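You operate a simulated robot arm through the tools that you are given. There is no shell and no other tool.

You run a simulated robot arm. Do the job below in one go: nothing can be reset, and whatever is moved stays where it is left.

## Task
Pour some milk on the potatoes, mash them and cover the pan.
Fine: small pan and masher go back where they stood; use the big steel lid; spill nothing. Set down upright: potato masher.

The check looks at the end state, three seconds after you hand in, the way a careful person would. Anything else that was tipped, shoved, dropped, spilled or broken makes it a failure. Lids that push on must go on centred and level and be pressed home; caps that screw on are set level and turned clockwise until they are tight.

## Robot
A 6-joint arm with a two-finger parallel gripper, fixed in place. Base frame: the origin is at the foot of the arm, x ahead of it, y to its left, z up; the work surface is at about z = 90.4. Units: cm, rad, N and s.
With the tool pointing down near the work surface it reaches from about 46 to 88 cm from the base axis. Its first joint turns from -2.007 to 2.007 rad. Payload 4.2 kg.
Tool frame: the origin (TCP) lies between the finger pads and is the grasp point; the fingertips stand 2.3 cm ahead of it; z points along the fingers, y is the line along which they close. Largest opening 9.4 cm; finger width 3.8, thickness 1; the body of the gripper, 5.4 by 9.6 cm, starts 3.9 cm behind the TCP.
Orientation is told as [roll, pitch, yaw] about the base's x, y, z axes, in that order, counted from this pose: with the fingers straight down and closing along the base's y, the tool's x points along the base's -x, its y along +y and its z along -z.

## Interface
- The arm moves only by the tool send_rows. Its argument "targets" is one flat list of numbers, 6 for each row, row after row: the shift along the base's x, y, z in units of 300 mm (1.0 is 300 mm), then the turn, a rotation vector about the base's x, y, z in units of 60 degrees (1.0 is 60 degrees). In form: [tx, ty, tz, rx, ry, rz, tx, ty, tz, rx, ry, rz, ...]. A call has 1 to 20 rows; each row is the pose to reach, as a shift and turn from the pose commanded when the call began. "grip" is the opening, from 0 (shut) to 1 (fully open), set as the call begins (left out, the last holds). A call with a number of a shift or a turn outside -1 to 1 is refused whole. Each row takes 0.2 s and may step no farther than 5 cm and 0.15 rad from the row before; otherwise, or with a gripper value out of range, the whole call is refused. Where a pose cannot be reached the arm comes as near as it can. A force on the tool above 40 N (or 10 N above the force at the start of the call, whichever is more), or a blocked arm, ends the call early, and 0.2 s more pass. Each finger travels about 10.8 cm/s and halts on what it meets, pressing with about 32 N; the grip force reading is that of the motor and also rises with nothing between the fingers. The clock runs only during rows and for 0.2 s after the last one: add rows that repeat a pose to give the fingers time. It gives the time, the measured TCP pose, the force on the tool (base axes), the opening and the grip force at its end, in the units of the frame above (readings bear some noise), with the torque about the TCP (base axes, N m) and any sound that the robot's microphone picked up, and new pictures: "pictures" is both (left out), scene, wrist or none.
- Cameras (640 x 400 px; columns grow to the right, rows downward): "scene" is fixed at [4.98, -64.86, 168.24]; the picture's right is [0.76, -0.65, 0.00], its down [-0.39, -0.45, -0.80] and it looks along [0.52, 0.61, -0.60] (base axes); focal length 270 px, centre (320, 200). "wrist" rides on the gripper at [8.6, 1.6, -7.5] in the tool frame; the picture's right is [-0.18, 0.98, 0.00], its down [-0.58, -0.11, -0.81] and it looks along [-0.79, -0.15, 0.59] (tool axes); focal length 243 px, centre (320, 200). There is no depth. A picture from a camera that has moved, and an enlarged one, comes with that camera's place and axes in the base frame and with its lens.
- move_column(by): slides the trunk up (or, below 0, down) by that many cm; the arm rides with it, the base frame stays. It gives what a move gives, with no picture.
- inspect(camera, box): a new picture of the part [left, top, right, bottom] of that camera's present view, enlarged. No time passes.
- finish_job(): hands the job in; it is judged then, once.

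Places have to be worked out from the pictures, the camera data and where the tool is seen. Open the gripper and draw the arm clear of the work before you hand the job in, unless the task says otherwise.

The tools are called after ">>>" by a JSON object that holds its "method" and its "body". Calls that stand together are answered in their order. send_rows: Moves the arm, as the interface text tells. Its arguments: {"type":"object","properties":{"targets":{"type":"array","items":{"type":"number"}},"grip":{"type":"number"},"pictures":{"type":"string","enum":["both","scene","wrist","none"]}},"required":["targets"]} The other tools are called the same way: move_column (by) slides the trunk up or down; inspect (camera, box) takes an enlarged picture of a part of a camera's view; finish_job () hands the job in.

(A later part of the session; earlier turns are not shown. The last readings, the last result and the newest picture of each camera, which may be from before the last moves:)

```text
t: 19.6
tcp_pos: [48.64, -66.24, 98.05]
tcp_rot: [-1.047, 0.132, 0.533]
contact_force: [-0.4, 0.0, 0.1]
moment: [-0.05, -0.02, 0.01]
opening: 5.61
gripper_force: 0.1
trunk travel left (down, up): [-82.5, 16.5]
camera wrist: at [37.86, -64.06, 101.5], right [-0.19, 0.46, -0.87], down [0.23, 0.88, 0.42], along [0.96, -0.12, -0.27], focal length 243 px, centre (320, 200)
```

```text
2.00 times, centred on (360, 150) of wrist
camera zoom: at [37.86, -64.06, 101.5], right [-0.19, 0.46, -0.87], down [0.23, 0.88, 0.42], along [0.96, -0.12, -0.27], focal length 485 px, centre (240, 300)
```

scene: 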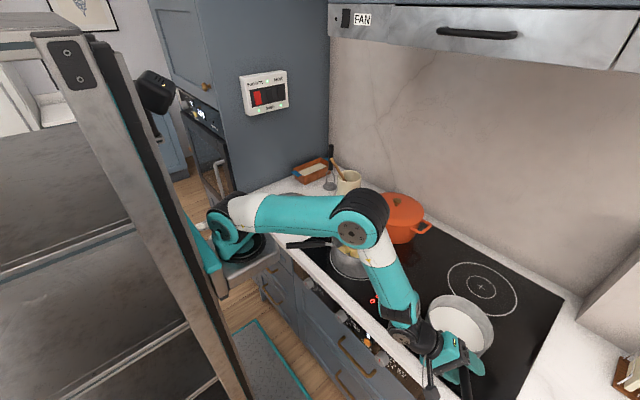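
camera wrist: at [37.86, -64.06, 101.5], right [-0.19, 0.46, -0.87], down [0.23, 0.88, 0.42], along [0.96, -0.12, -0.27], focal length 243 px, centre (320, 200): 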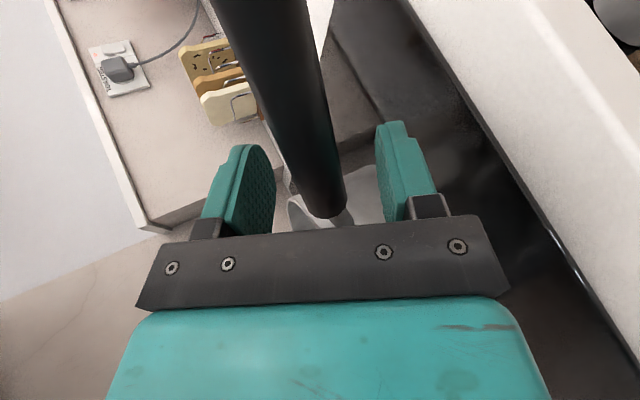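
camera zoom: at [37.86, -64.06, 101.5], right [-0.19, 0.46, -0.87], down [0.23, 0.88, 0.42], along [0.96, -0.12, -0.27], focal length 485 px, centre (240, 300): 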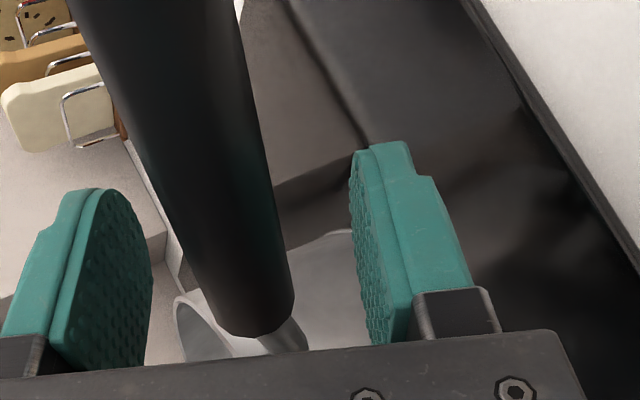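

The handle is centred at the TCP. I'll close the gripper.

>>> {"method": "send_rows", "body": {"targets": [0, 0, 0, 0, 0, 0, 0, 0, 0, 0, 0, 0, 0, 0, 0, 0, 0, 0, 0, 0, 0, 0, 0, 0], "grip": 0}}

>>> {"method": "inspect", "body": {"camera": "wrist", "box": [200, 50, 520, 250]}}

>>> {"method": "inspect", "body": {"camera": "scene", "box": [360, 270, 568, 400]}}

```text
t: 20.6
tcp_pos: [48.52, -66.41, 97.88]
tcp_rot: [-1.046, 0.133, 0.532]
contact_force: [-0.2, 0.0, 0.2]
moment: [-0.44, 0.78, 0.03]
opening: 2.27
gripper_force: 31.8
trunk travel left (down, up): [-82.5, 16.5]
camera wrist: at [37.86, -64.06, 101.41], right [-0.19, 0.46, -0.87], down [0.23, 0.88, 0.42], along [0.96, -0.12, -0.27], focal length 243 px, centre (320, 200)
```

scene: 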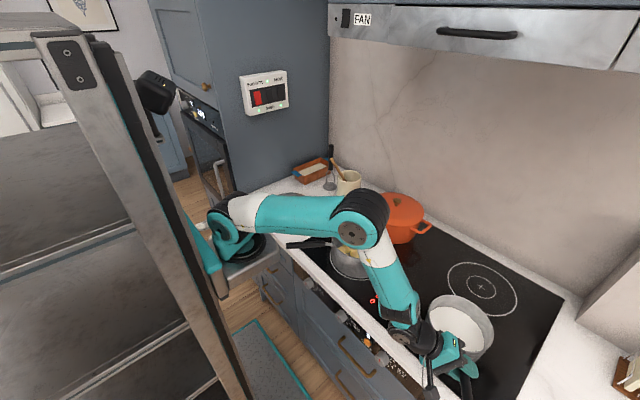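
wrist: 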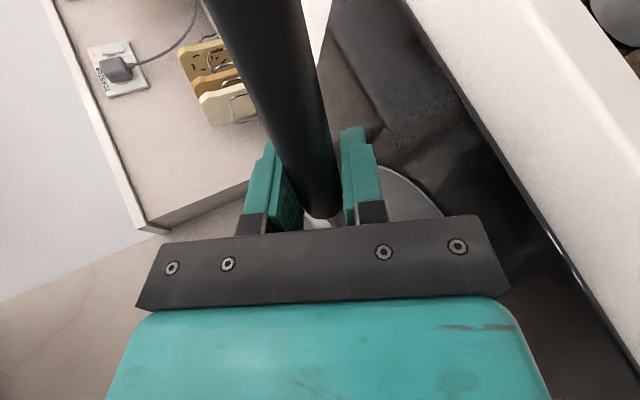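

```text
2.00 times, centred on (360, 150) of wrist
camera zoom: at [37.86, -64.06, 101.41], right [-0.19, 0.46, -0.87], down [0.23, 0.88, 0.42], along [0.96, -0.12, -0.27], focal length 485 px, centre (240, 300)
```

zoom: 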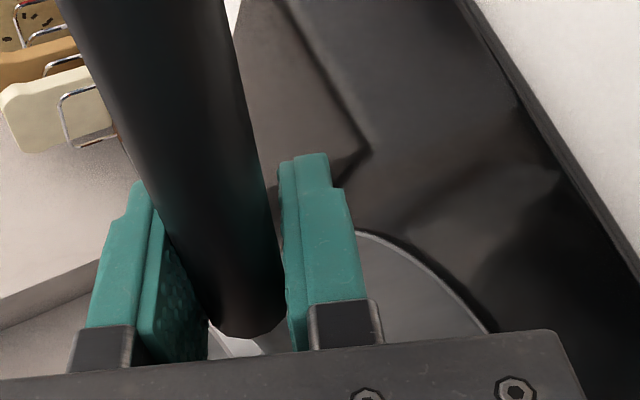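

```text
3.08 times, centred on (464, 335) of scene
camera zoom: at [4.98, -64.86, 168.24], right [0.76, -0.65, 0.0], down [-0.39, -0.45, -0.8], along [0.52, 0.61, -0.6], focal length 830 px, centre (-123, -215)
```

zoom: 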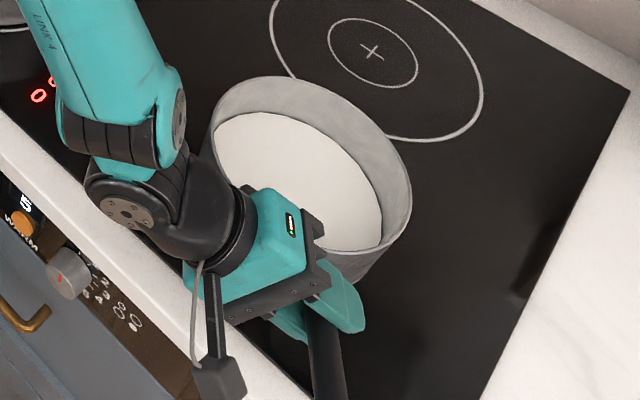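

The handle is held. The 0.9 N·m moment comes from the pads preloading nose-up, which is the direction that counters droop. I'll do a small test lift of 1 cm.

>>> {"method": "send_rows", "body": {"targets": [0, 0, 0.008, 0, 0, 0, 0, 0, 0.016, 0, 0, 0, 0, 0, 0.024, 0, 0, 0, 0, 0, 0.033, 0, 0, 0, 0, 0, 0.033, 0, 0, 0]}}

>>> {"method": "inspect", "body": {"camera": "wrist", "box": [200, 50, 520, 250]}}

>>> {"method": "inspect", "body": {"camera": "scene", "box": [360, 270, 568, 400]}}

```text
t: 21.8
tcp_pos: [48.68, -66.33, 99.01]
tcp_rot: [-1.046, 0.133, 0.532]
contact_force: [-0.1, -0.2, -8.4]
moment: [-0.46, 0.81, -0.02]
opening: 2.3
gripper_force: 32.1
trunk travel left (down, up): [-82.5, 16.5]
camera wrist: at [37.85, -64.04, 102.43], right [-0.19, 0.46, -0.87], down [0.23, 0.88, 0.42], along [0.96, -0.12, -0.27], focal length 243 px, centre (320, 200)
```

scene: 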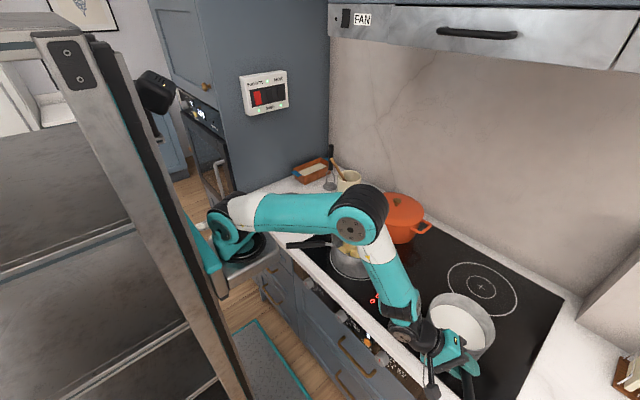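
wrist: 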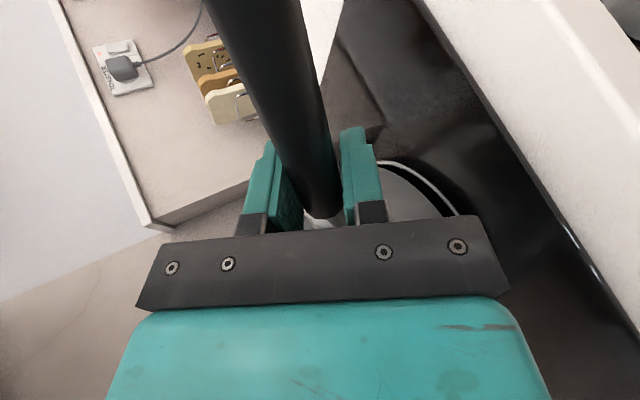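

```text
2.00 times, centred on (360, 150) of wrist
camera zoom: at [37.85, -64.04, 102.43], right [-0.19, 0.46, -0.87], down [0.23, 0.88, 0.42], along [0.96, -0.12, -0.27], focal length 485 px, centre (240, 300)
```

zoom: 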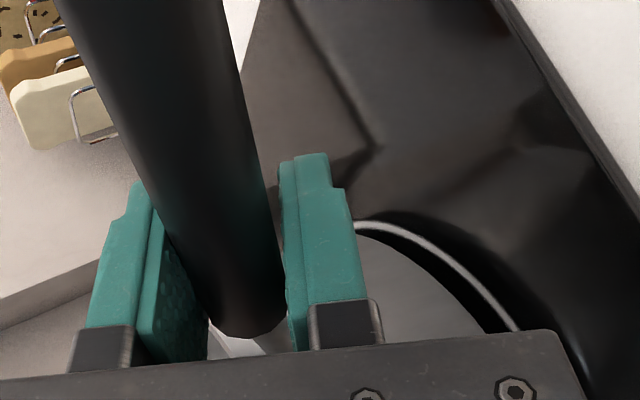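

```text
3.08 times, centred on (464, 335) of scene
camera zoom: at [4.98, -64.86, 168.24], right [0.76, -0.65, 0.0], down [-0.39, -0.45, -0.8], along [0.52, 0.61, -0.6], focal length 830 px, centre (-123, -215)
```

zoom: 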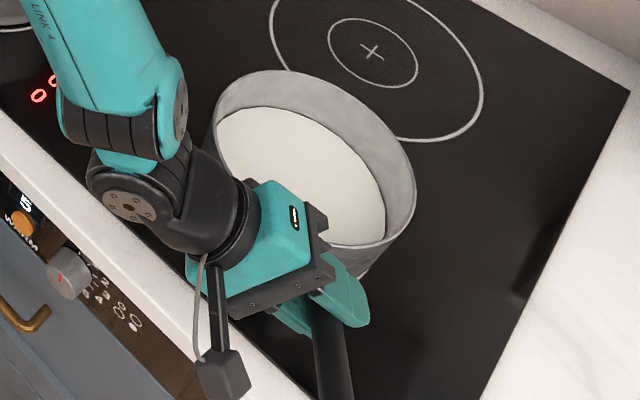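

The pan lifted evenly with no droop (8.4 N, 0.93 N·m) and the handle is unchanged in the grip. I'll lift another 13 cm smoothly.

>>> {"method": "send_rows", "body": {"targets": [0, 0, 0.015, 0, 0, 0, 0, 0, 0.04, 0, 0, 0, 0, 0, 0.075, 0, 0, 0, 0, 0, 0.115, 0, 0, 0, 0, 0, 0.155, 0, 0, 0, 0, 0, 0.195, 0, 0, 0, 0, 0, 0.235, 0, 0, 0, 0, 0, 0.275, 0, 0, 0, 0, 0, 0.315, 0, 0, 0, 0, 0, 0.355, 0, 0, 0, 0, 0, 0.39, 0, 0, 0, 0, 0, 0.415, 0, 0, 0, 0, 0, 0.43, 0, 0, 0, 0, 0, 0.43, 0, 0, 0]}}

>>> {"method": "inspect", "body": {"camera": "wrist", "box": [200, 50, 520, 250]}}

>>> {"method": "inspect", "body": {"camera": "scene", "box": [360, 230, 568, 360]}}

```text
t: 24.8
tcp_pos: [48.58, -66.44, 111.8]
tcp_rot: [-1.046, 0.132, 0.534]
contact_force: [0.3, 0.6, -9.0]
moment: [-0.46, 0.81, -0.02]
opening: 2.3
gripper_force: 32.5
trunk travel left (down, up): [-82.5, 16.5]
camera wrist: at [37.83, -64.08, 115.32], right [-0.19, 0.46, -0.87], down [0.23, 0.88, 0.42], along [0.96, -0.12, -0.27], focal length 243 px, centre (320, 200)
```

scene: 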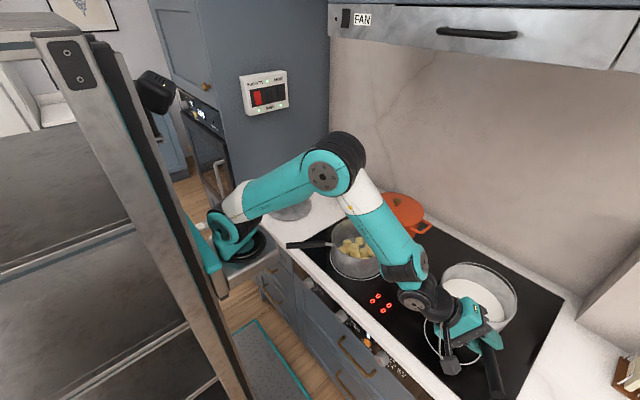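
wrist: 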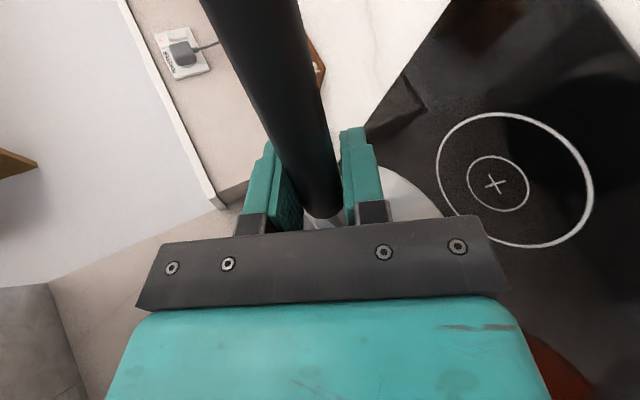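

```text
2.00 times, centred on (360, 150) of wrist
camera zoom: at [37.83, -64.08, 115.32], right [-0.19, 0.46, -0.87], down [0.23, 0.88, 0.42], along [0.96, -0.12, -0.27], focal length 485 px, centre (240, 300)
```

zoom: 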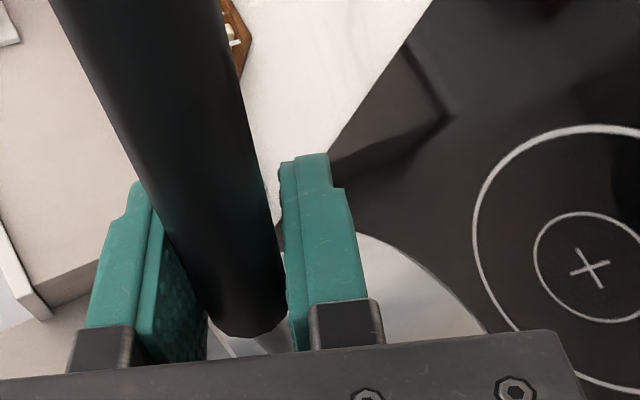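

```text
3.08 times, centred on (464, 295) of scene
camera zoom: at [4.98, -64.86, 168.24], right [0.76, -0.65, 0.0], down [-0.39, -0.45, -0.8], along [0.52, 0.61, -0.6], focal length 830 px, centre (-123, -92)
```

zoom: 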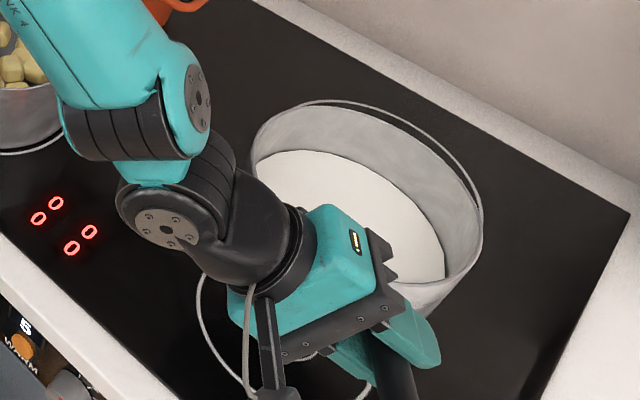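

The hold is stable at 9 N. I'll carry the pan to pan A's near side: pan A is at about (60,-22.3) with its rim at z≈101 and radius about 10, and I'll set pan B's centre at about (62.3,-30.2), 1.5 cm higher. The motion follows a smooth profile to avoid slosh.

>>> {"method": "send_rows", "body": {"targets": [0.0021, 0.0199, 0.005, 0, 0, 0, 0.0062, 0.0596, 0.01, 0, 0, 0, 0.0124, 0.1192, 0.015, 0, 0, 0, 0.0207, 0.1987, 0.02, 0, 0, 0, 0.03, 0.2881, 0.025, 0, 0, 0, 0.0393, 0.3775, 0.03, 0, 0, 0, 0.0496, 0.4768, 0.035, 0, 0, 0, 0.0599, 0.5761, 0.04, 0, 0, 0, 0.0702, 0.6755, 0.045, 0, 0, 0, 0.0795, 0.7649, 0.05, 0, 0, 0, 0.0888, 0.8543, 0.05, 0, 0, 0, 0.0961, 0.9238, 0.05, 0, 0, 0, 0.1012, 0.9735, 0.05, 0, 0, 0, 0.1033, 0.9933, 0.05, 0, 0, 0, 0.1033, 0.9933, 0.05, 0, 0, 0]}}

>>> {"method": "inspect", "body": {"camera": "scene", "box": [280, 180, 488, 310]}}

>>> {"method": "inspect", "body": {"camera": "wrist", "box": [200, 50, 520, 250]}}

```text
t: 28.0
tcp_pos: [52.83, -37.02, 113.37]
tcp_rot: [-1.048, 0.133, 0.532]
contact_force: [-0.6, 0.2, -8.8]
moment: [-0.5, 0.8, -0.01]
opening: 2.32
gripper_force: 32.3
out of reach, approached as far as the arm can: row 13, 14, 15
trunk travel left (down, up): [-82.5, 16.5]
camera wrist: at [42.04, -34.89, 116.83], right [-0.19, 0.46, -0.87], down [0.23, 0.88, 0.42], along [0.96, -0.12, -0.27], focal length 243 px, centre (320, 200)
```

scene: 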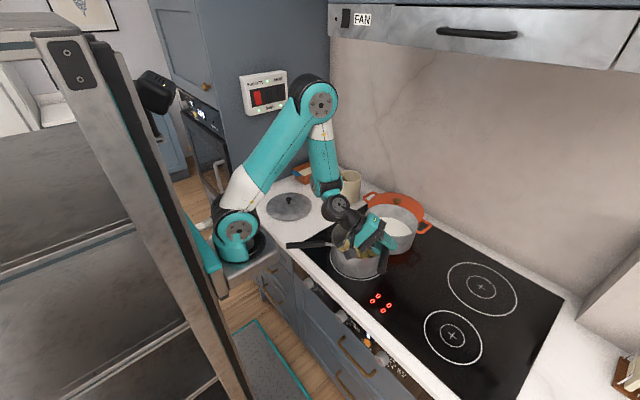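
wrist: 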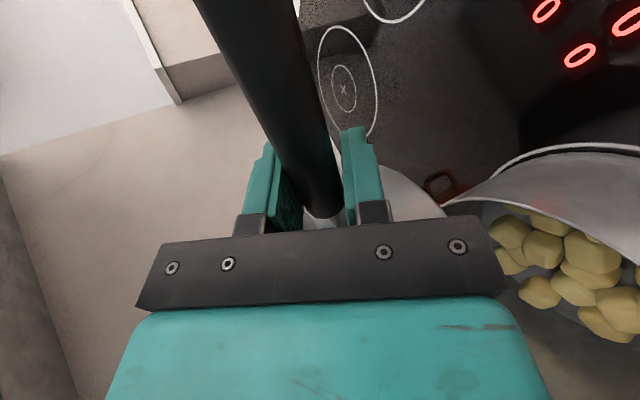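

```text
3.08 times, centred on (384, 245) of scene
camera zoom: at [4.98, -64.86, 168.24], right [0.76, -0.65, 0.0], down [-0.39, -0.45, -0.8], along [0.52, 0.61, -0.6], focal length 830 px, centre (123, 62)
```

zoom: 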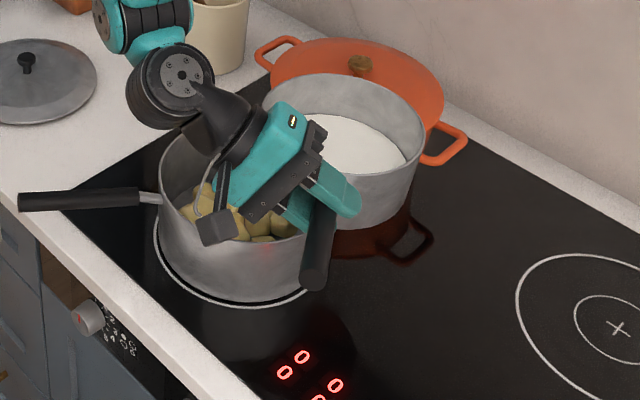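

```text
2.00 times, centred on (360, 150) of wrist
camera zoom: at [42.04, -34.89, 116.83], right [-0.19, 0.46, -0.87], down [0.23, 0.88, 0.42], along [0.96, -0.12, -0.27], focal length 485 px, centre (240, 300)
```

zoom: 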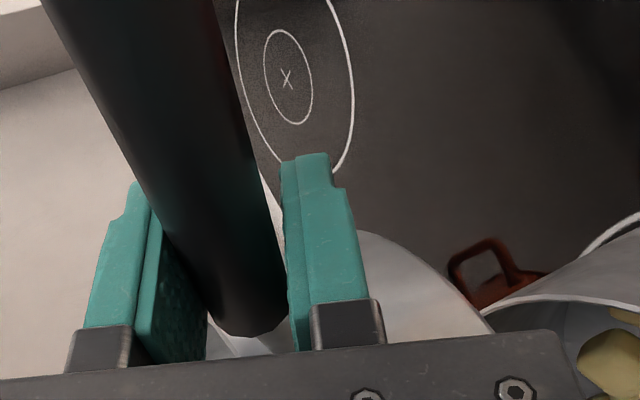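

The arm hit its inner reach limit at (52.8,-37.0), and rolling further would need the wrist even closer to the base. I'll back off a little and then yaw the pan about 50°, so the wrist sits farther out for the pour.

>>> {"method": "send_rows", "body": {"targets": [0.02, -0.03, 0.005, 0, 0, 0, 0.05, -0.08, 0.01, 0, 0, 0, 0.09, -0.15, 0.02, 0, 0, 0, 0.125, -0.215, 0.03, 0, 0, 0, 0.145, -0.255, 0.033, 0, 0, 0, 0.15, -0.267, 0.033, 0, 0, 0]}}

```text
t: 29.4
tcp_pos: [57.31, -45.23, 114.25]
tcp_rot: [-1.045, 0.131, 0.533]
contact_force: [0.0, -0.4, -9.1]
moment: [-0.47, 0.8, -0.02]
opening: 2.34
gripper_force: 31.7
trunk travel left (down, up): [-82.5, 16.5]
camera wrist: at [46.47, -42.92, 117.75], right [-0.19, 0.46, -0.87], down [0.23, 0.88, 0.42], along [0.96, -0.12, -0.27], focal length 243 px, centre (320, 200)
```

scene: 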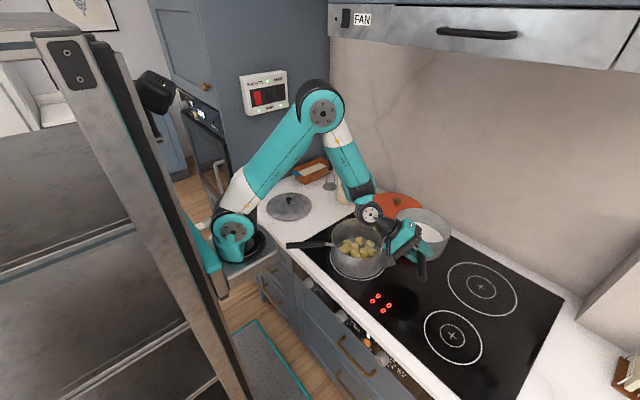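
wrist: 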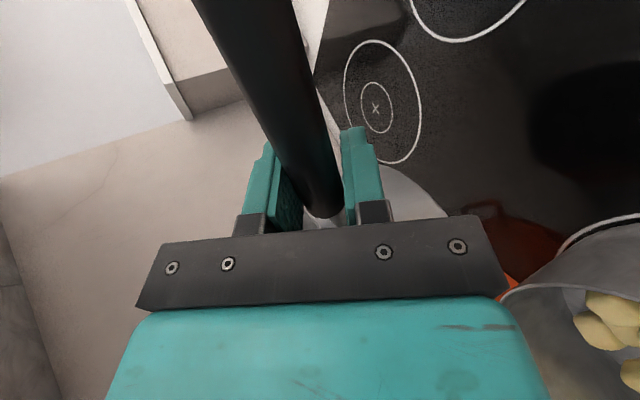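

The base pose for each call is the clipped pose, and the grip is still solid. Now I'll yaw +50° while moving the TCP to about (66.1,-37.8).

>>> {"method": "send_rows", "body": {"targets": [0.0088, 0.0073, 0, 0, 0, 0.025, 0.0264, 0.0219, 0, 0, 0, 0.075, 0.0499, 0.0414, 0, 0, 0, 0.1417, 0.0763, 0.0633, 0, 0, 0, 0.2167, 0.1027, 0.0852, 0, 0, 0, 0.2917, 0.1291, 0.1071, 0, 0, 0, 0.3667, 0.1554, 0.1289, 0, 0, 0, 0.4416, 0.1818, 0.1508, 0, 0, 0, 0.5166, 0.2082, 0.1727, 0, 0, 0, 0.5916, 0.2346, 0.1946, 0, 0, 0, 0.6666, 0.2581, 0.2141, 0, 0, 0, 0.7333, 0.2757, 0.2287, 0, 0, 0, 0.7833, 0.2874, 0.2384, 0, 0, 0, 0.8166, 0.2933, 0.2433, 0, 0, 0, 0.8333, 0.2933, 0.2433, 0, 0, 0, 0.8333]}}

>>> {"method": "inspect", "body": {"camera": "scene", "box": [280, 180, 488, 310]}}

```text
t: 32.6
tcp_pos: [66.14, -37.86, 114.24]
tcp_rot: [-1.046, 0.132, 1.408]
contact_force: [0.2, -0.4, -8.9]
moment: [-0.9, 0.13, 0.01]
opening: 2.36
gripper_force: 32.3
trunk travel left (down, up): [-82.5, 16.5]
camera wrist: at [57.58, -44.62, 117.76], right [-0.47, 0.15, -0.87], down [-0.53, 0.74, 0.42], along [0.7, 0.66, -0.27], focal length 243 px, centre (320, 200)
```

scene: 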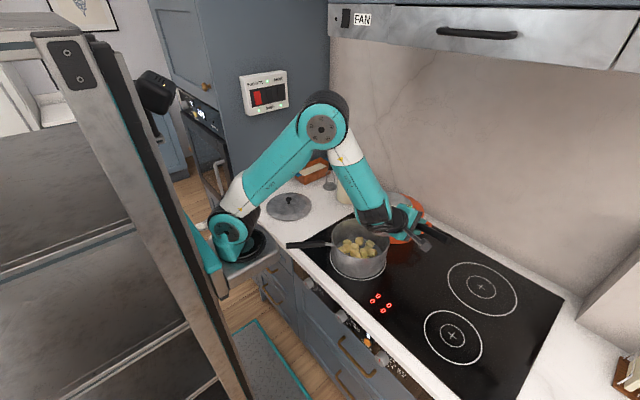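
wrist: 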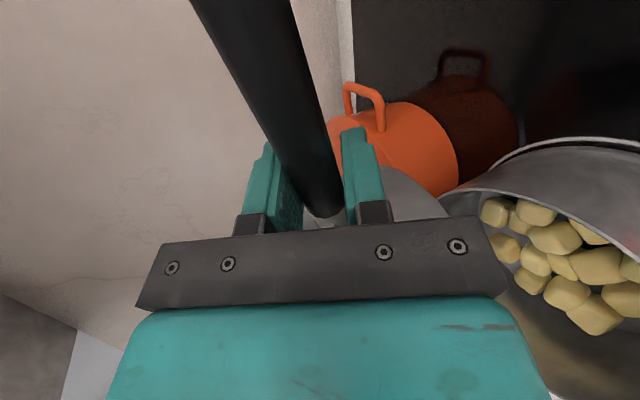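

```text
3.08 times, centred on (384, 245) of scene
camera zoom: at [4.98, -64.86, 168.24], right [0.76, -0.65, 0.0], down [-0.39, -0.45, -0.8], along [0.52, 0.61, -0.6], focal length 830 px, centre (123, 62)
```

zoom: 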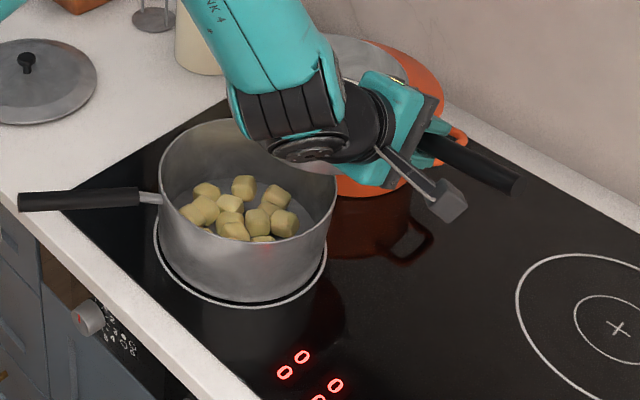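

Pan B's centre is now about (68.1,-25.7). Its lip side faces pan A at about (59.9,-22.5), and the lip should land within about 1–2 cm of pan A's centre. I'll roll 20° first, still below the pour threshold of about 25°, and check.

>>> {"method": "send_rows", "body": {"targets": [0, 0, 0, -0.007, -0.0411, 0, 0, 0, 0, -0.0162, -0.0987, 0, 0, 0, 0, -0.027, -0.1645, 0, 0, 0, 0, -0.0378, -0.2303, 0, 0, 0, 0, -0.047, -0.2879, 0, 0, 0, 0, -0.054, -0.329, 0, 0, 0, 0, -0.054, -0.329, 0, 0, 0, 0, -0.054, -0.329, 0]}}

>>> {"method": "inspect", "body": {"camera": "scene", "box": [280, 180, 488, 310]}}

>>> {"method": "inspect", "body": {"camera": "wrist", "box": [320, 100, 640, 300]}}

```text
t: 34.4
tcp_pos: [66.11, -37.92, 114.31]
tcp_rot: [-1.397, 0.124, 1.361]
contact_force: [0.3, 0.9, -8.2]
moment: [-0.84, 0.28, -0.01]
opening: 2.4
gripper_force: 31.7
trunk travel left (down, up): [-82.5, 16.5]
camera wrist: at [56.86, -44.53, 115.02], right [-0.15, 0.1, -0.98], down [-0.63, 0.76, 0.17], along [0.76, 0.65, -0.05], focal length 243 px, centre (320, 200)
```

scene: 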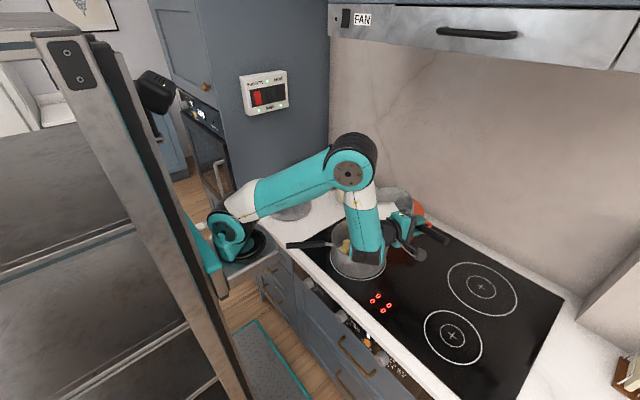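
wrist: 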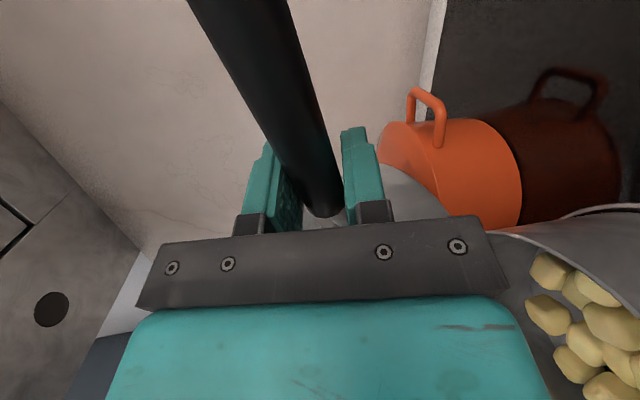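

```text
3.08 times, centred on (384, 245) of scene
camera zoom: at [4.98, -64.86, 168.24], right [0.76, -0.65, 0.0], down [-0.39, -0.45, -0.8], along [0.52, 0.61, -0.6], focal length 830 px, centre (123, 62)
```

zoom: 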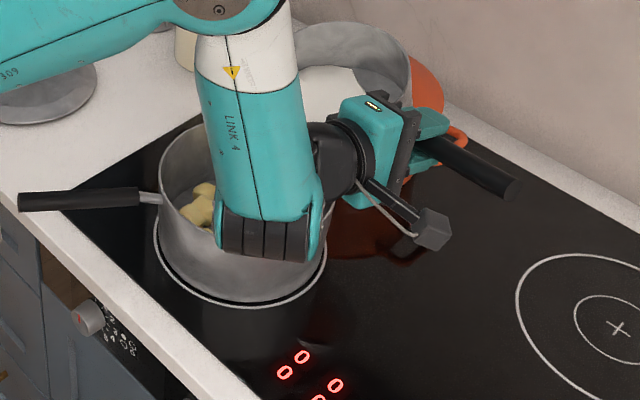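

```text
2.00 times, centred on (480, 200) of wrist
camera zoom: at [56.86, -44.53, 115.02], right [-0.15, 0.1, -0.98], down [-0.63, 0.76, 0.17], along [0.76, 0.65, -0.05], focal length 485 px, centre (0, 200)
```

zoom: 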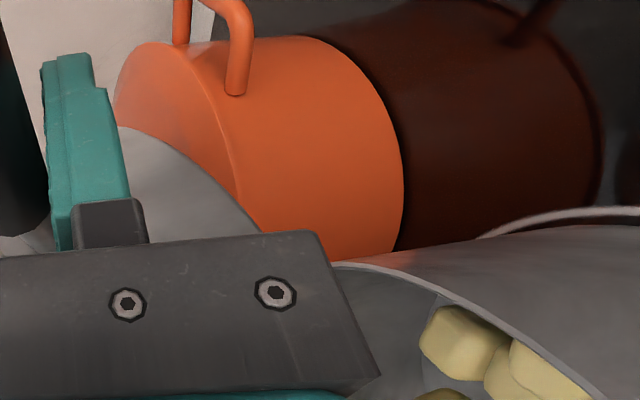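

The tilt is at 20° and holding (8.2 N, opening 2.40), with milk gathering at the lip side. I'll continue to 27° in small steps with pauses and watch the force and pictures.

>>> {"method": "send_rows", "body": {"targets": [0, 0, 0, -0.0047, -0.0288, 0, 0, 0, 0, -0.0095, -0.0576, 0, 0, 0, 0, -0.0142, -0.0863, 0, 0, 0, 0, -0.0189, -0.1151, 0, 0, 0, 0, -0.0189, -0.1151, 0, 0, 0, 0, -0.0189, -0.1151, 0]}}

>>> {"method": "inspect", "body": {"camera": "scene", "box": [280, 180, 488, 310]}}

>>> {"method": "inspect", "body": {"camera": "wrist", "box": [320, 200, 640, 400]}}

```text
t: 35.8
tcp_pos: [68.08, -39.68, 115.66]
tcp_rot: [-1.518, 0.116, 1.343]
contact_force: [-0.3, -0.1, -9.2]
moment: [-0.89, 0.32, 0.02]
opening: 2.41
gripper_force: 31.8
out of reach, approached as far as the arm can: row 2, 3, 4, 5, 6
trunk travel left (down, up): [-82.5, 16.5]
camera wrist: at [58.72, -46.27, 115.4], right [-0.03, 0.08, -1.0], down [-0.65, 0.76, 0.08], along [0.76, 0.65, 0.03], focal length 243 px, centre (320, 200)
```

scene: 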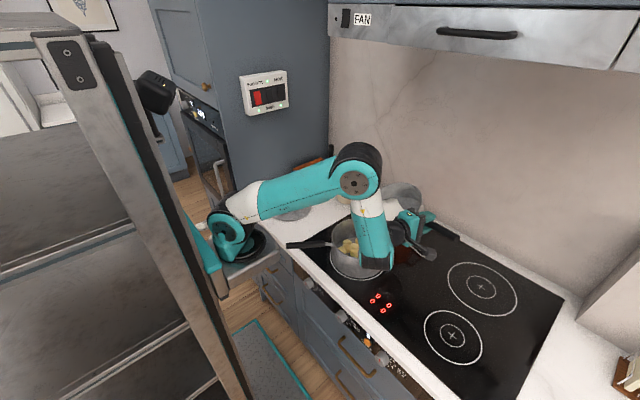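
wrist: 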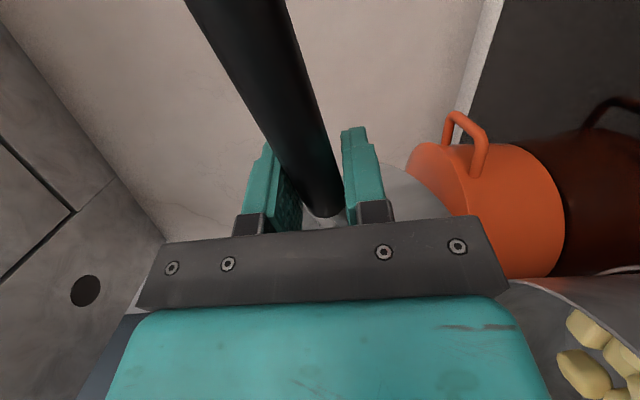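

```text
3.08 times, centred on (384, 245) of scene
camera zoom: at [4.98, -64.86, 168.24], right [0.76, -0.65, 0.0], down [-0.39, -0.45, -0.8], along [0.52, 0.61, -0.6], focal length 830 px, centre (123, 62)
```

zoom: 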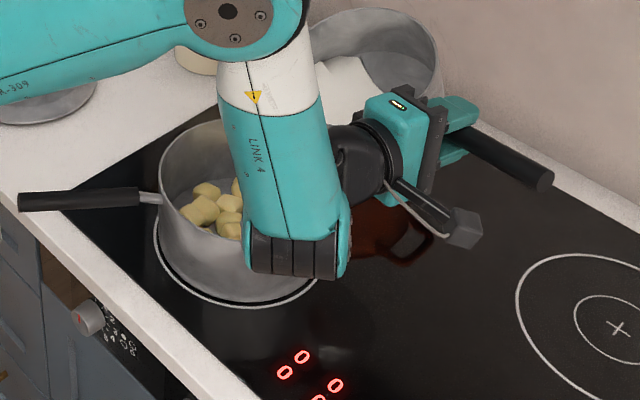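

```text
2.00 times, centred on (480, 300) of wrist
camera zoom: at [58.72, -46.27, 115.4], right [-0.03, 0.08, -1.0], down [-0.65, 0.76, 0.08], along [0.76, 0.65, 0.03], focal length 485 px, centre (0, 0)
```

zoom: 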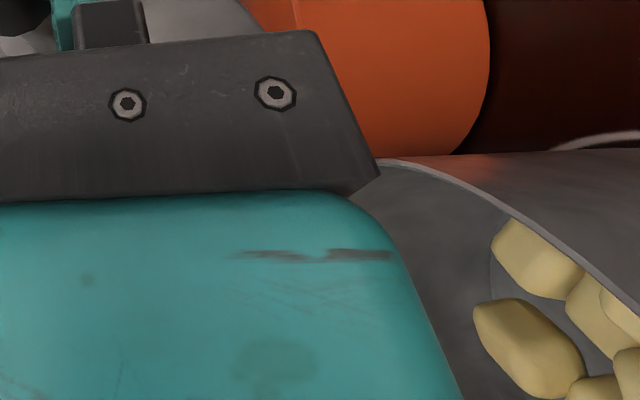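

The arm hit a limit at 27° and pushed the TCP 2 cm away, still above pan A, and nothing has poured yet. I'll back the tilt off by 9°, then yaw another 35° so the wrist sits farther from the base.

>>> {"method": "send_rows", "body": {"targets": [0, 0, 0, 0.0081, 0.0494, 0, 0, 0, 0, 0.0162, 0.0987, 0, 0, 0, 0, 0.0243, 0.1481, 0, 0, 0, 0, 0.0243, 0.1481, 0], "pictures": "none"}}

>>> {"method": "send_rows", "body": {"targets": [0.0071, 0.0112, -0.0009, 0, 0, 0.0233, 0.0212, 0.0336, -0.0028, 0, 0, 0.07, 0.0389, 0.0616, -0.0051, 0, 0, 0.1283, 0.0601, 0.0952, -0.0079, 0, 0, 0.1983, 0.083, 0.1316, -0.011, 0, 0, 0.2741, 0.106, 0.168, -0.014, 0, 0, 0.35, 0.1272, 0.2016, -0.0168, 0, 0, 0.42, 0.1466, 0.2324, -0.0194, 0, 0, 0.4841, 0.1625, 0.2576, -0.0215, 0, 0, 0.5366, 0.1731, 0.2744, -0.0229, 0, 0, 0.5716, 0.1767, 0.28, -0.0233, 0, 0, 0.5833, 0.1767, 0.28, -0.0233, 0, 0, 0.5833]}}

>>> {"method": "inspect", "body": {"camera": "scene", "box": [280, 180, 488, 310]}}

>>> {"method": "inspect", "body": {"camera": "wrist", "box": [320, 100, 640, 300]}}

```text
t: 36.8
tcp_pos: [67.91, -39.51, 115.65]
tcp_rot: [-1.362, 0.126, 1.367]
contact_force: [1.0, -0.6, -9.4]
moment: [-0.84, 0.24, 0.0]
opening: 2.44
gripper_force: 31.9
trunk travel left (down, up): [-82.5, 16.5]
```

```text
t: 39.4
tcp_pos: [73.35, -31.11, 115.06]
tcp_rot: [-1.363, 0.124, 1.976]
contact_force: [-0.1, -0.2, -9.3]
moment: [-0.86, -0.3, 0.03]
opening: 2.44
gripper_force: 31.8
trunk travel left (down, up): [-82.5, 16.5]
camera wrist: at [69.71, -41.89, 116.09], right [-0.21, -0.02, -0.98], down [-0.95, 0.26, 0.2], along [0.25, 0.97, -0.08], focal length 243 px, centre (320, 200)
```

scene: 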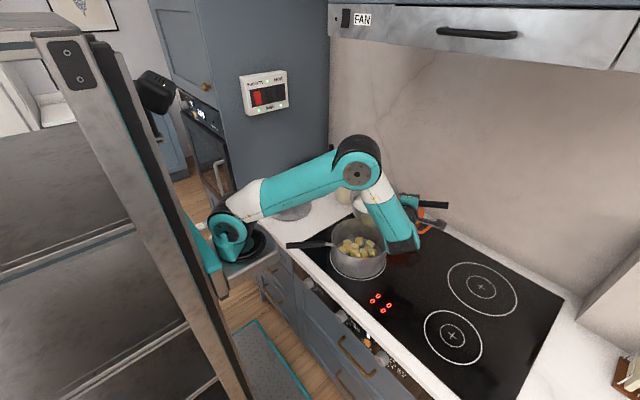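
wrist: 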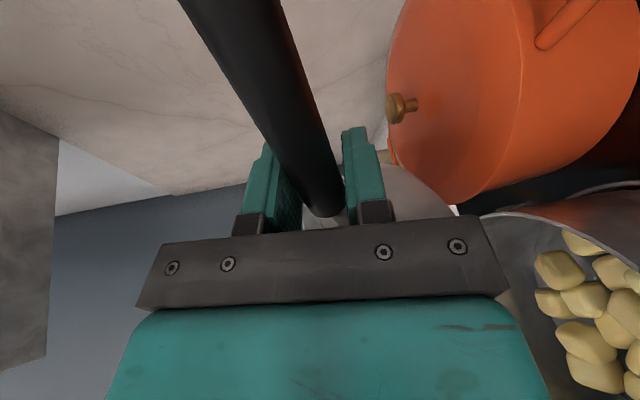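

```text
3.08 times, centred on (384, 245) of scene
camera zoom: at [4.98, -64.86, 168.24], right [0.76, -0.65, 0.0], down [-0.39, -0.45, -0.8], along [0.52, 0.61, -0.6], focal length 830 px, centre (123, 62)
```

zoom: 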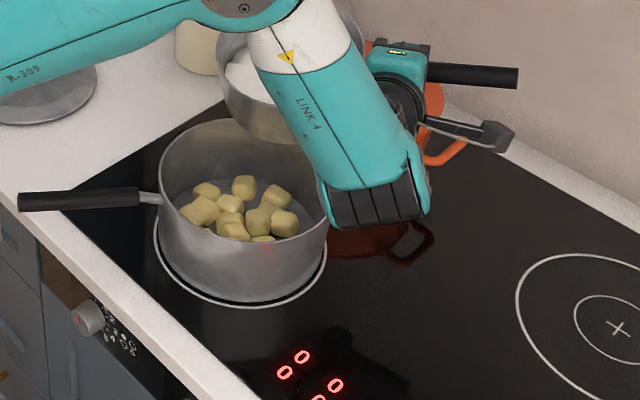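

```text
2.00 times, centred on (480, 200) of wrist
camera zoom: at [69.71, -41.89, 116.09], right [-0.21, -0.02, -0.98], down [-0.95, 0.26, 0.2], along [0.25, 0.97, -0.08], focal length 485 px, centre (0, 200)
```

zoom: 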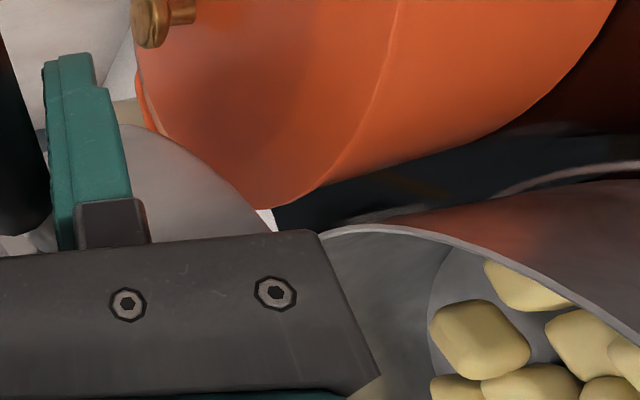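

The view is better now, with the lip estimated at about (61,-23.4), right over pan A's middle. I'll tilt on to about 26° and check.

>>> {"method": "send_rows", "body": {"targets": [0, 0, 0, 0.0145, -0.03, 0, 0, 0, 0, 0.0289, -0.06, 0, 0, 0, 0, 0.0434, -0.0901, 0, 0, 0, 0, 0.0578, -0.1201, 0, 0, 0, 0, 0.0578, -0.1201, 0, 0, 0, 0, 0.0578, -0.1201, 0]}}

>>> {"method": "inspect", "body": {"camera": "scene", "box": [300, 180, 460, 280]}}

>>> {"method": "inspect", "body": {"camera": "wrist", "box": [400, 170, 640, 320]}}

```text
t: 40.8
tcp_pos: [73.24, -31.16, 115.1]
tcp_rot: [-1.506, 0.116, 1.959]
contact_force: [-0.5, -0.5, -9.6]
moment: [-0.86, -0.24, 0.0]
opening: 2.45
gripper_force: 31.9
trunk travel left (down, up): [-82.5, 16.5]
camera wrist: at [69.62, -41.93, 114.96], right [-0.09, 0.04, -1.0], down [-0.96, 0.25, 0.09], along [0.25, 0.97, 0.02], focal length 243 px, centre (320, 200)
```

scene: 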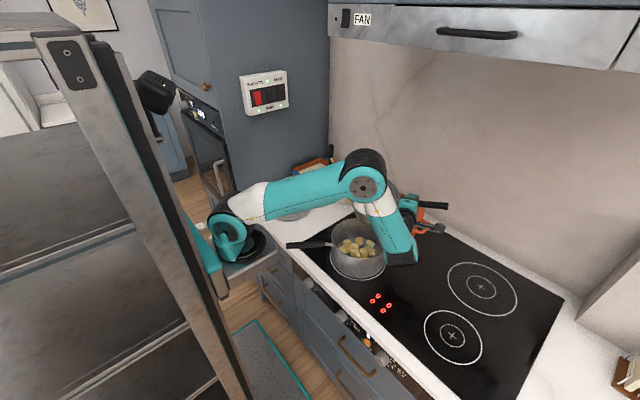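
wrist: 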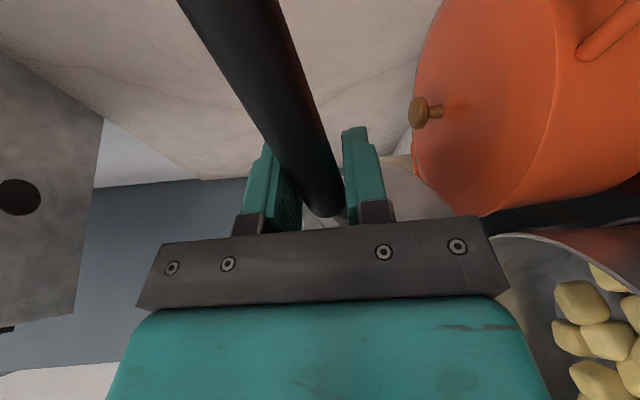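

```text
4.00 times, centred on (380, 230) of scene
camera zoom: at [4.98, -64.86, 168.24], right [0.76, -0.65, 0.0], down [-0.39, -0.45, -0.8], along [0.52, 0.61, -0.6], focal length 1078 px, centre (80, 80)
```

zoom: 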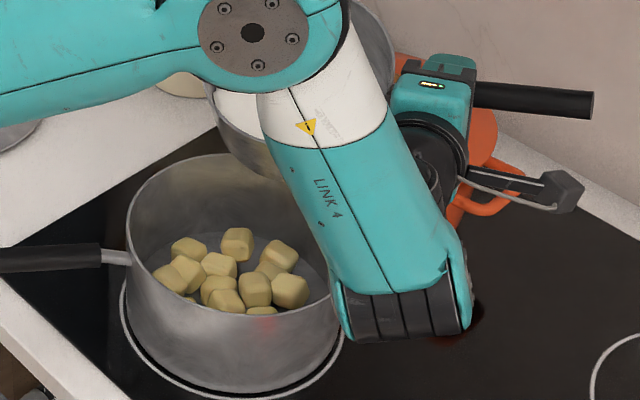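

```text
2.67 times, centred on (520, 245) of wrist
camera zoom: at [69.62, -41.93, 114.96], right [-0.09, 0.04, -1.0], down [-0.96, 0.25, 0.09], along [0.25, 0.97, 0.02], focal length 647 px, centre (-213, 80)
```

zoom: 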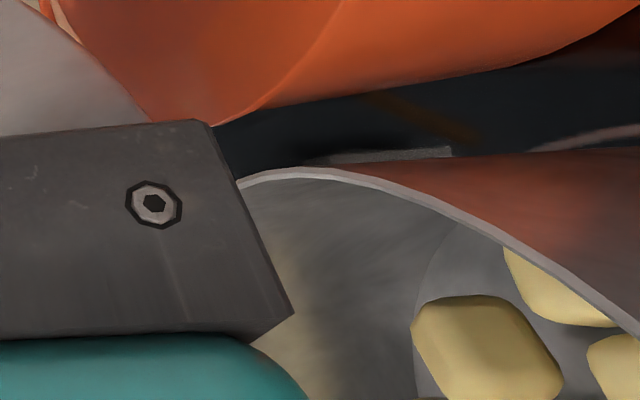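

Reach is fine here, and at about 26° no milk has come out yet. I'll tilt 4° more and hold for a moment.

>>> {"method": "send_rows", "body": {"targets": [0, 0, 0, 0.0145, -0.03, 0, 0, 0, 0, 0.0289, -0.0601, 0, 0, 0, 0, 0.0289, -0.0601, 0, 0, 0, 0, 0.0289, -0.0601, 0]}}

>>> {"method": "inspect", "body": {"camera": "scene", "box": [300, 180, 460, 280]}}

>>> {"method": "inspect", "body": {"camera": "wrist", "box": [400, 170, 640, 320]}}

```text
t: 41.8
tcp_pos: [73.52, -31.19, 115.04]
tcp_rot: [-1.566, 0.113, 1.95]
contact_force: [0.5, 0.9, -7.6]
moment: [-0.86, -0.21, 0.02]
opening: 2.49
gripper_force: 32.2
trunk travel left (down, up): [-82.5, 16.5]
camera wrist: at [69.72, -41.93, 114.46], right [-0.03, 0.07, -1.0], down [-0.97, 0.25, 0.05], along [0.25, 0.97, 0.06], focal length 243 px, centre (320, 200)
```

scene: 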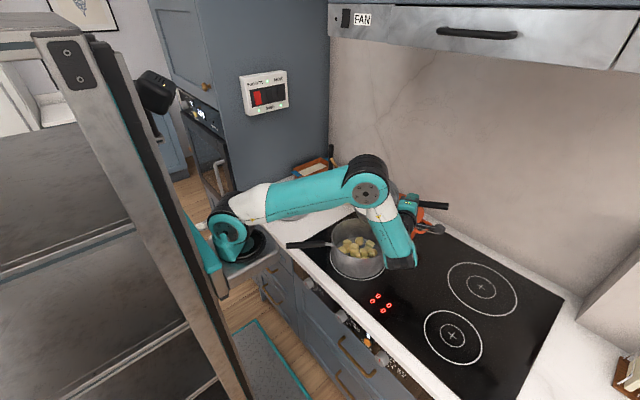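
wrist: 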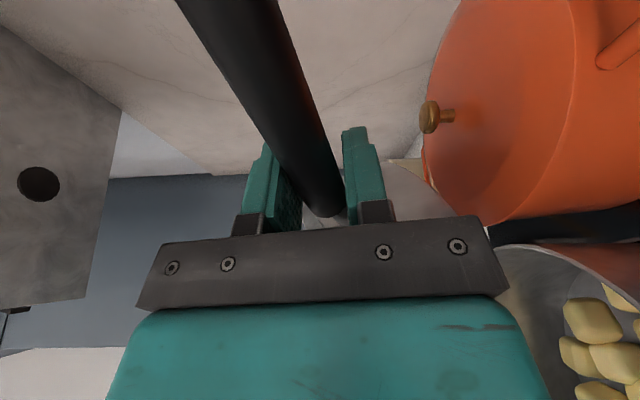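

```text
4.00 times, centred on (380, 230) of scene
camera zoom: at [4.98, -64.86, 168.24], right [0.76, -0.65, 0.0], down [-0.39, -0.45, -0.8], along [0.52, 0.61, -0.6], focal length 1078 px, centre (80, 80)
```

zoom: 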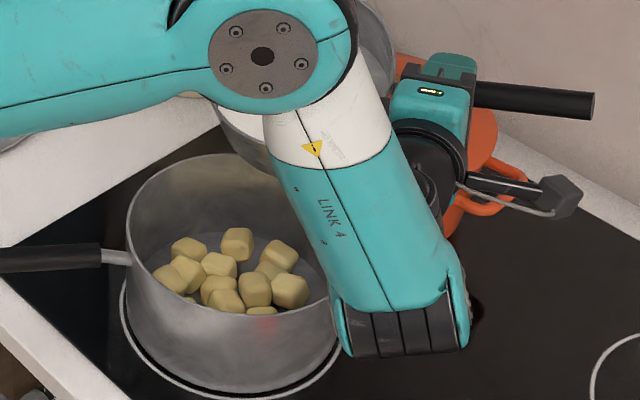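

```text
2.67 times, centred on (520, 245) of wrist
camera zoom: at [69.72, -41.93, 114.46], right [-0.03, 0.07, -1.0], down [-0.97, 0.25, 0.05], along [0.25, 0.97, 0.06], focal length 647 px, centre (-213, 80)
```

zoom: 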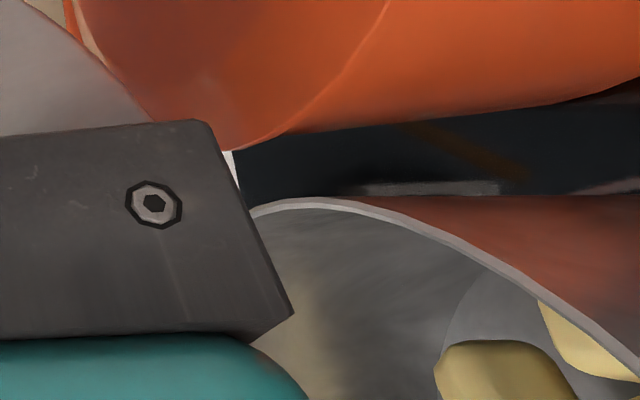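

Still no milk showing in pan A at 30°. I'll go another 4° and hold.

>>> {"method": "send_rows", "body": {"targets": [0, 0, 0, 0.0145, -0.03, 0, 0, 0, 0, 0.0289, -0.0601, 0, 0, 0, 0, 0.0289, -0.0601, 0, 0, 0, 0, 0.0289, -0.0601, 0]}}

>>> {"method": "inspect", "body": {"camera": "scene", "box": [300, 180, 460, 280]}}

>>> {"method": "inspect", "body": {"camera": "wrist", "box": [440, 200, 640, 325]}}

```text
t: 42.8
tcp_pos: [73.42, -31.24, 115.04]
tcp_rot: [-1.564, 0.114, 1.949]
contact_force: [0.2, -0.5, -9.9]
moment: [-0.91, -0.24, 0.0]
opening: 2.5
gripper_force: 32.0
out of reach, approached as far as the arm can: row 2, 3, 4
trunk travel left (down, up): [-82.5, 16.5]
camera wrist: at [69.71, -41.93, 114.46], right [-0.03, 0.07, -1.0], down [-0.97, 0.25, 0.05], along [0.25, 0.97, 0.06], focal length 243 px, centre (320, 200)
```

scene: 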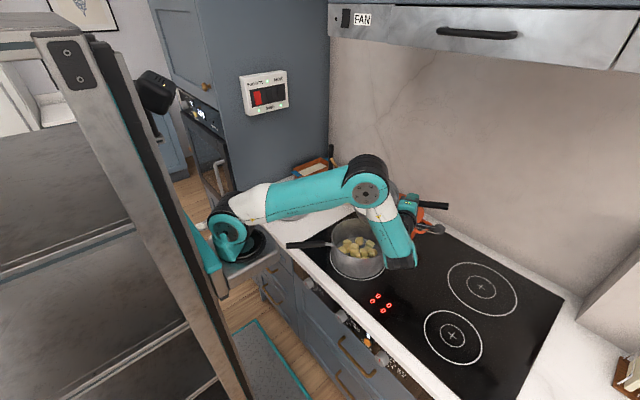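
wrist: 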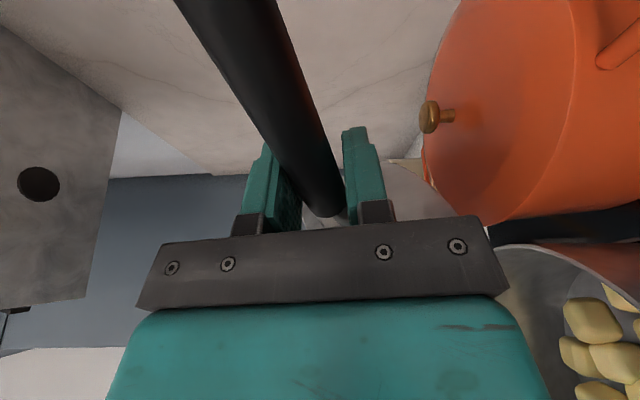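

```text
4.00 times, centred on (380, 230) of scene
camera zoom: at [4.98, -64.86, 168.24], right [0.76, -0.65, 0.0], down [-0.39, -0.45, -0.8], along [0.52, 0.61, -0.6], focal length 1078 px, centre (80, 80)
```

zoom: 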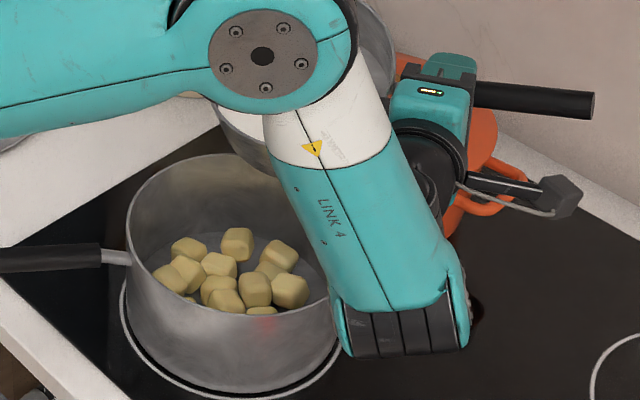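

```text
3.20 times, centred on (540, 262) of wrist
camera zoom: at [69.71, -41.93, 114.46], right [-0.03, 0.07, -1.0], down [-0.97, 0.25, 0.05], along [0.25, 0.97, 0.06], focal length 776 px, centre (-384, 0)
```

zoom: 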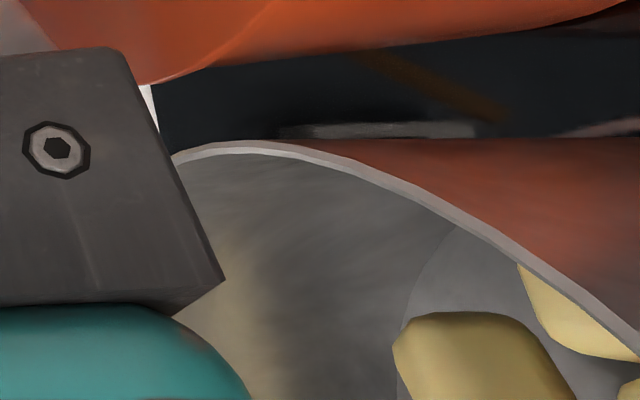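

The arm can't roll further here, since the tool is already horizontal. I'll zoom in on the milk near the lip to judge how close it is to pouring.

>>> {"method": "inspect", "body": {"camera": "scene", "box": [344, 180, 424, 230]}}

>>> {"method": "inspect", "body": {"camera": "wrist", "box": [380, 150, 520, 237]}}

```text
8.00 times, centred on (384, 205) of scene
camera zoom: at [4.98, -64.86, 168.24], right [0.76, -0.65, 0.0], down [-0.39, -0.45, -0.8], along [0.52, 0.61, -0.6], focal length 2157 px, centre (-192, 160)
```

zoom: 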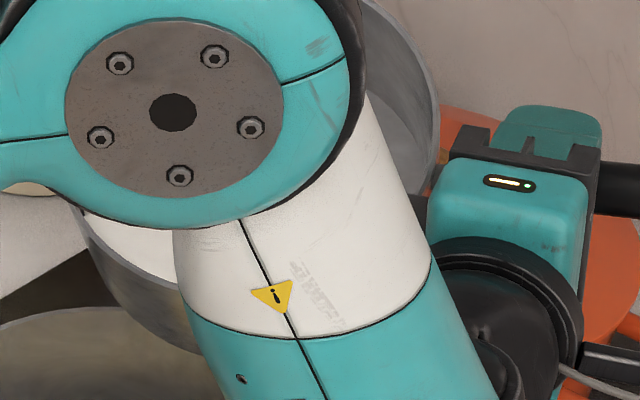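

```text
4.57 times, centred on (450, 194) of wrist
camera zoom: at [69.71, -41.93, 114.46], right [-0.03, 0.07, -1.0], down [-0.97, 0.25, 0.05], along [0.25, 0.97, 0.06], focal length 1109 px, centre (-274, 230)
```

zoom: 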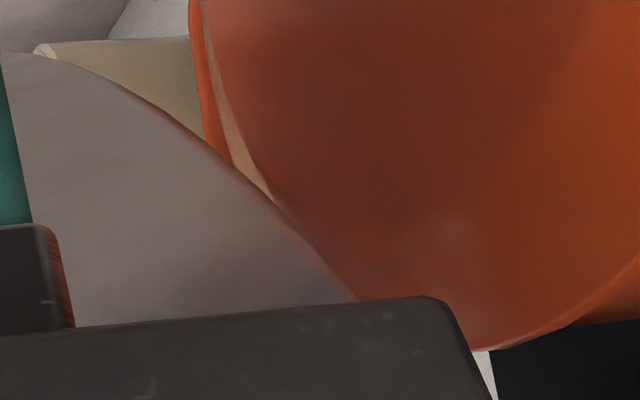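

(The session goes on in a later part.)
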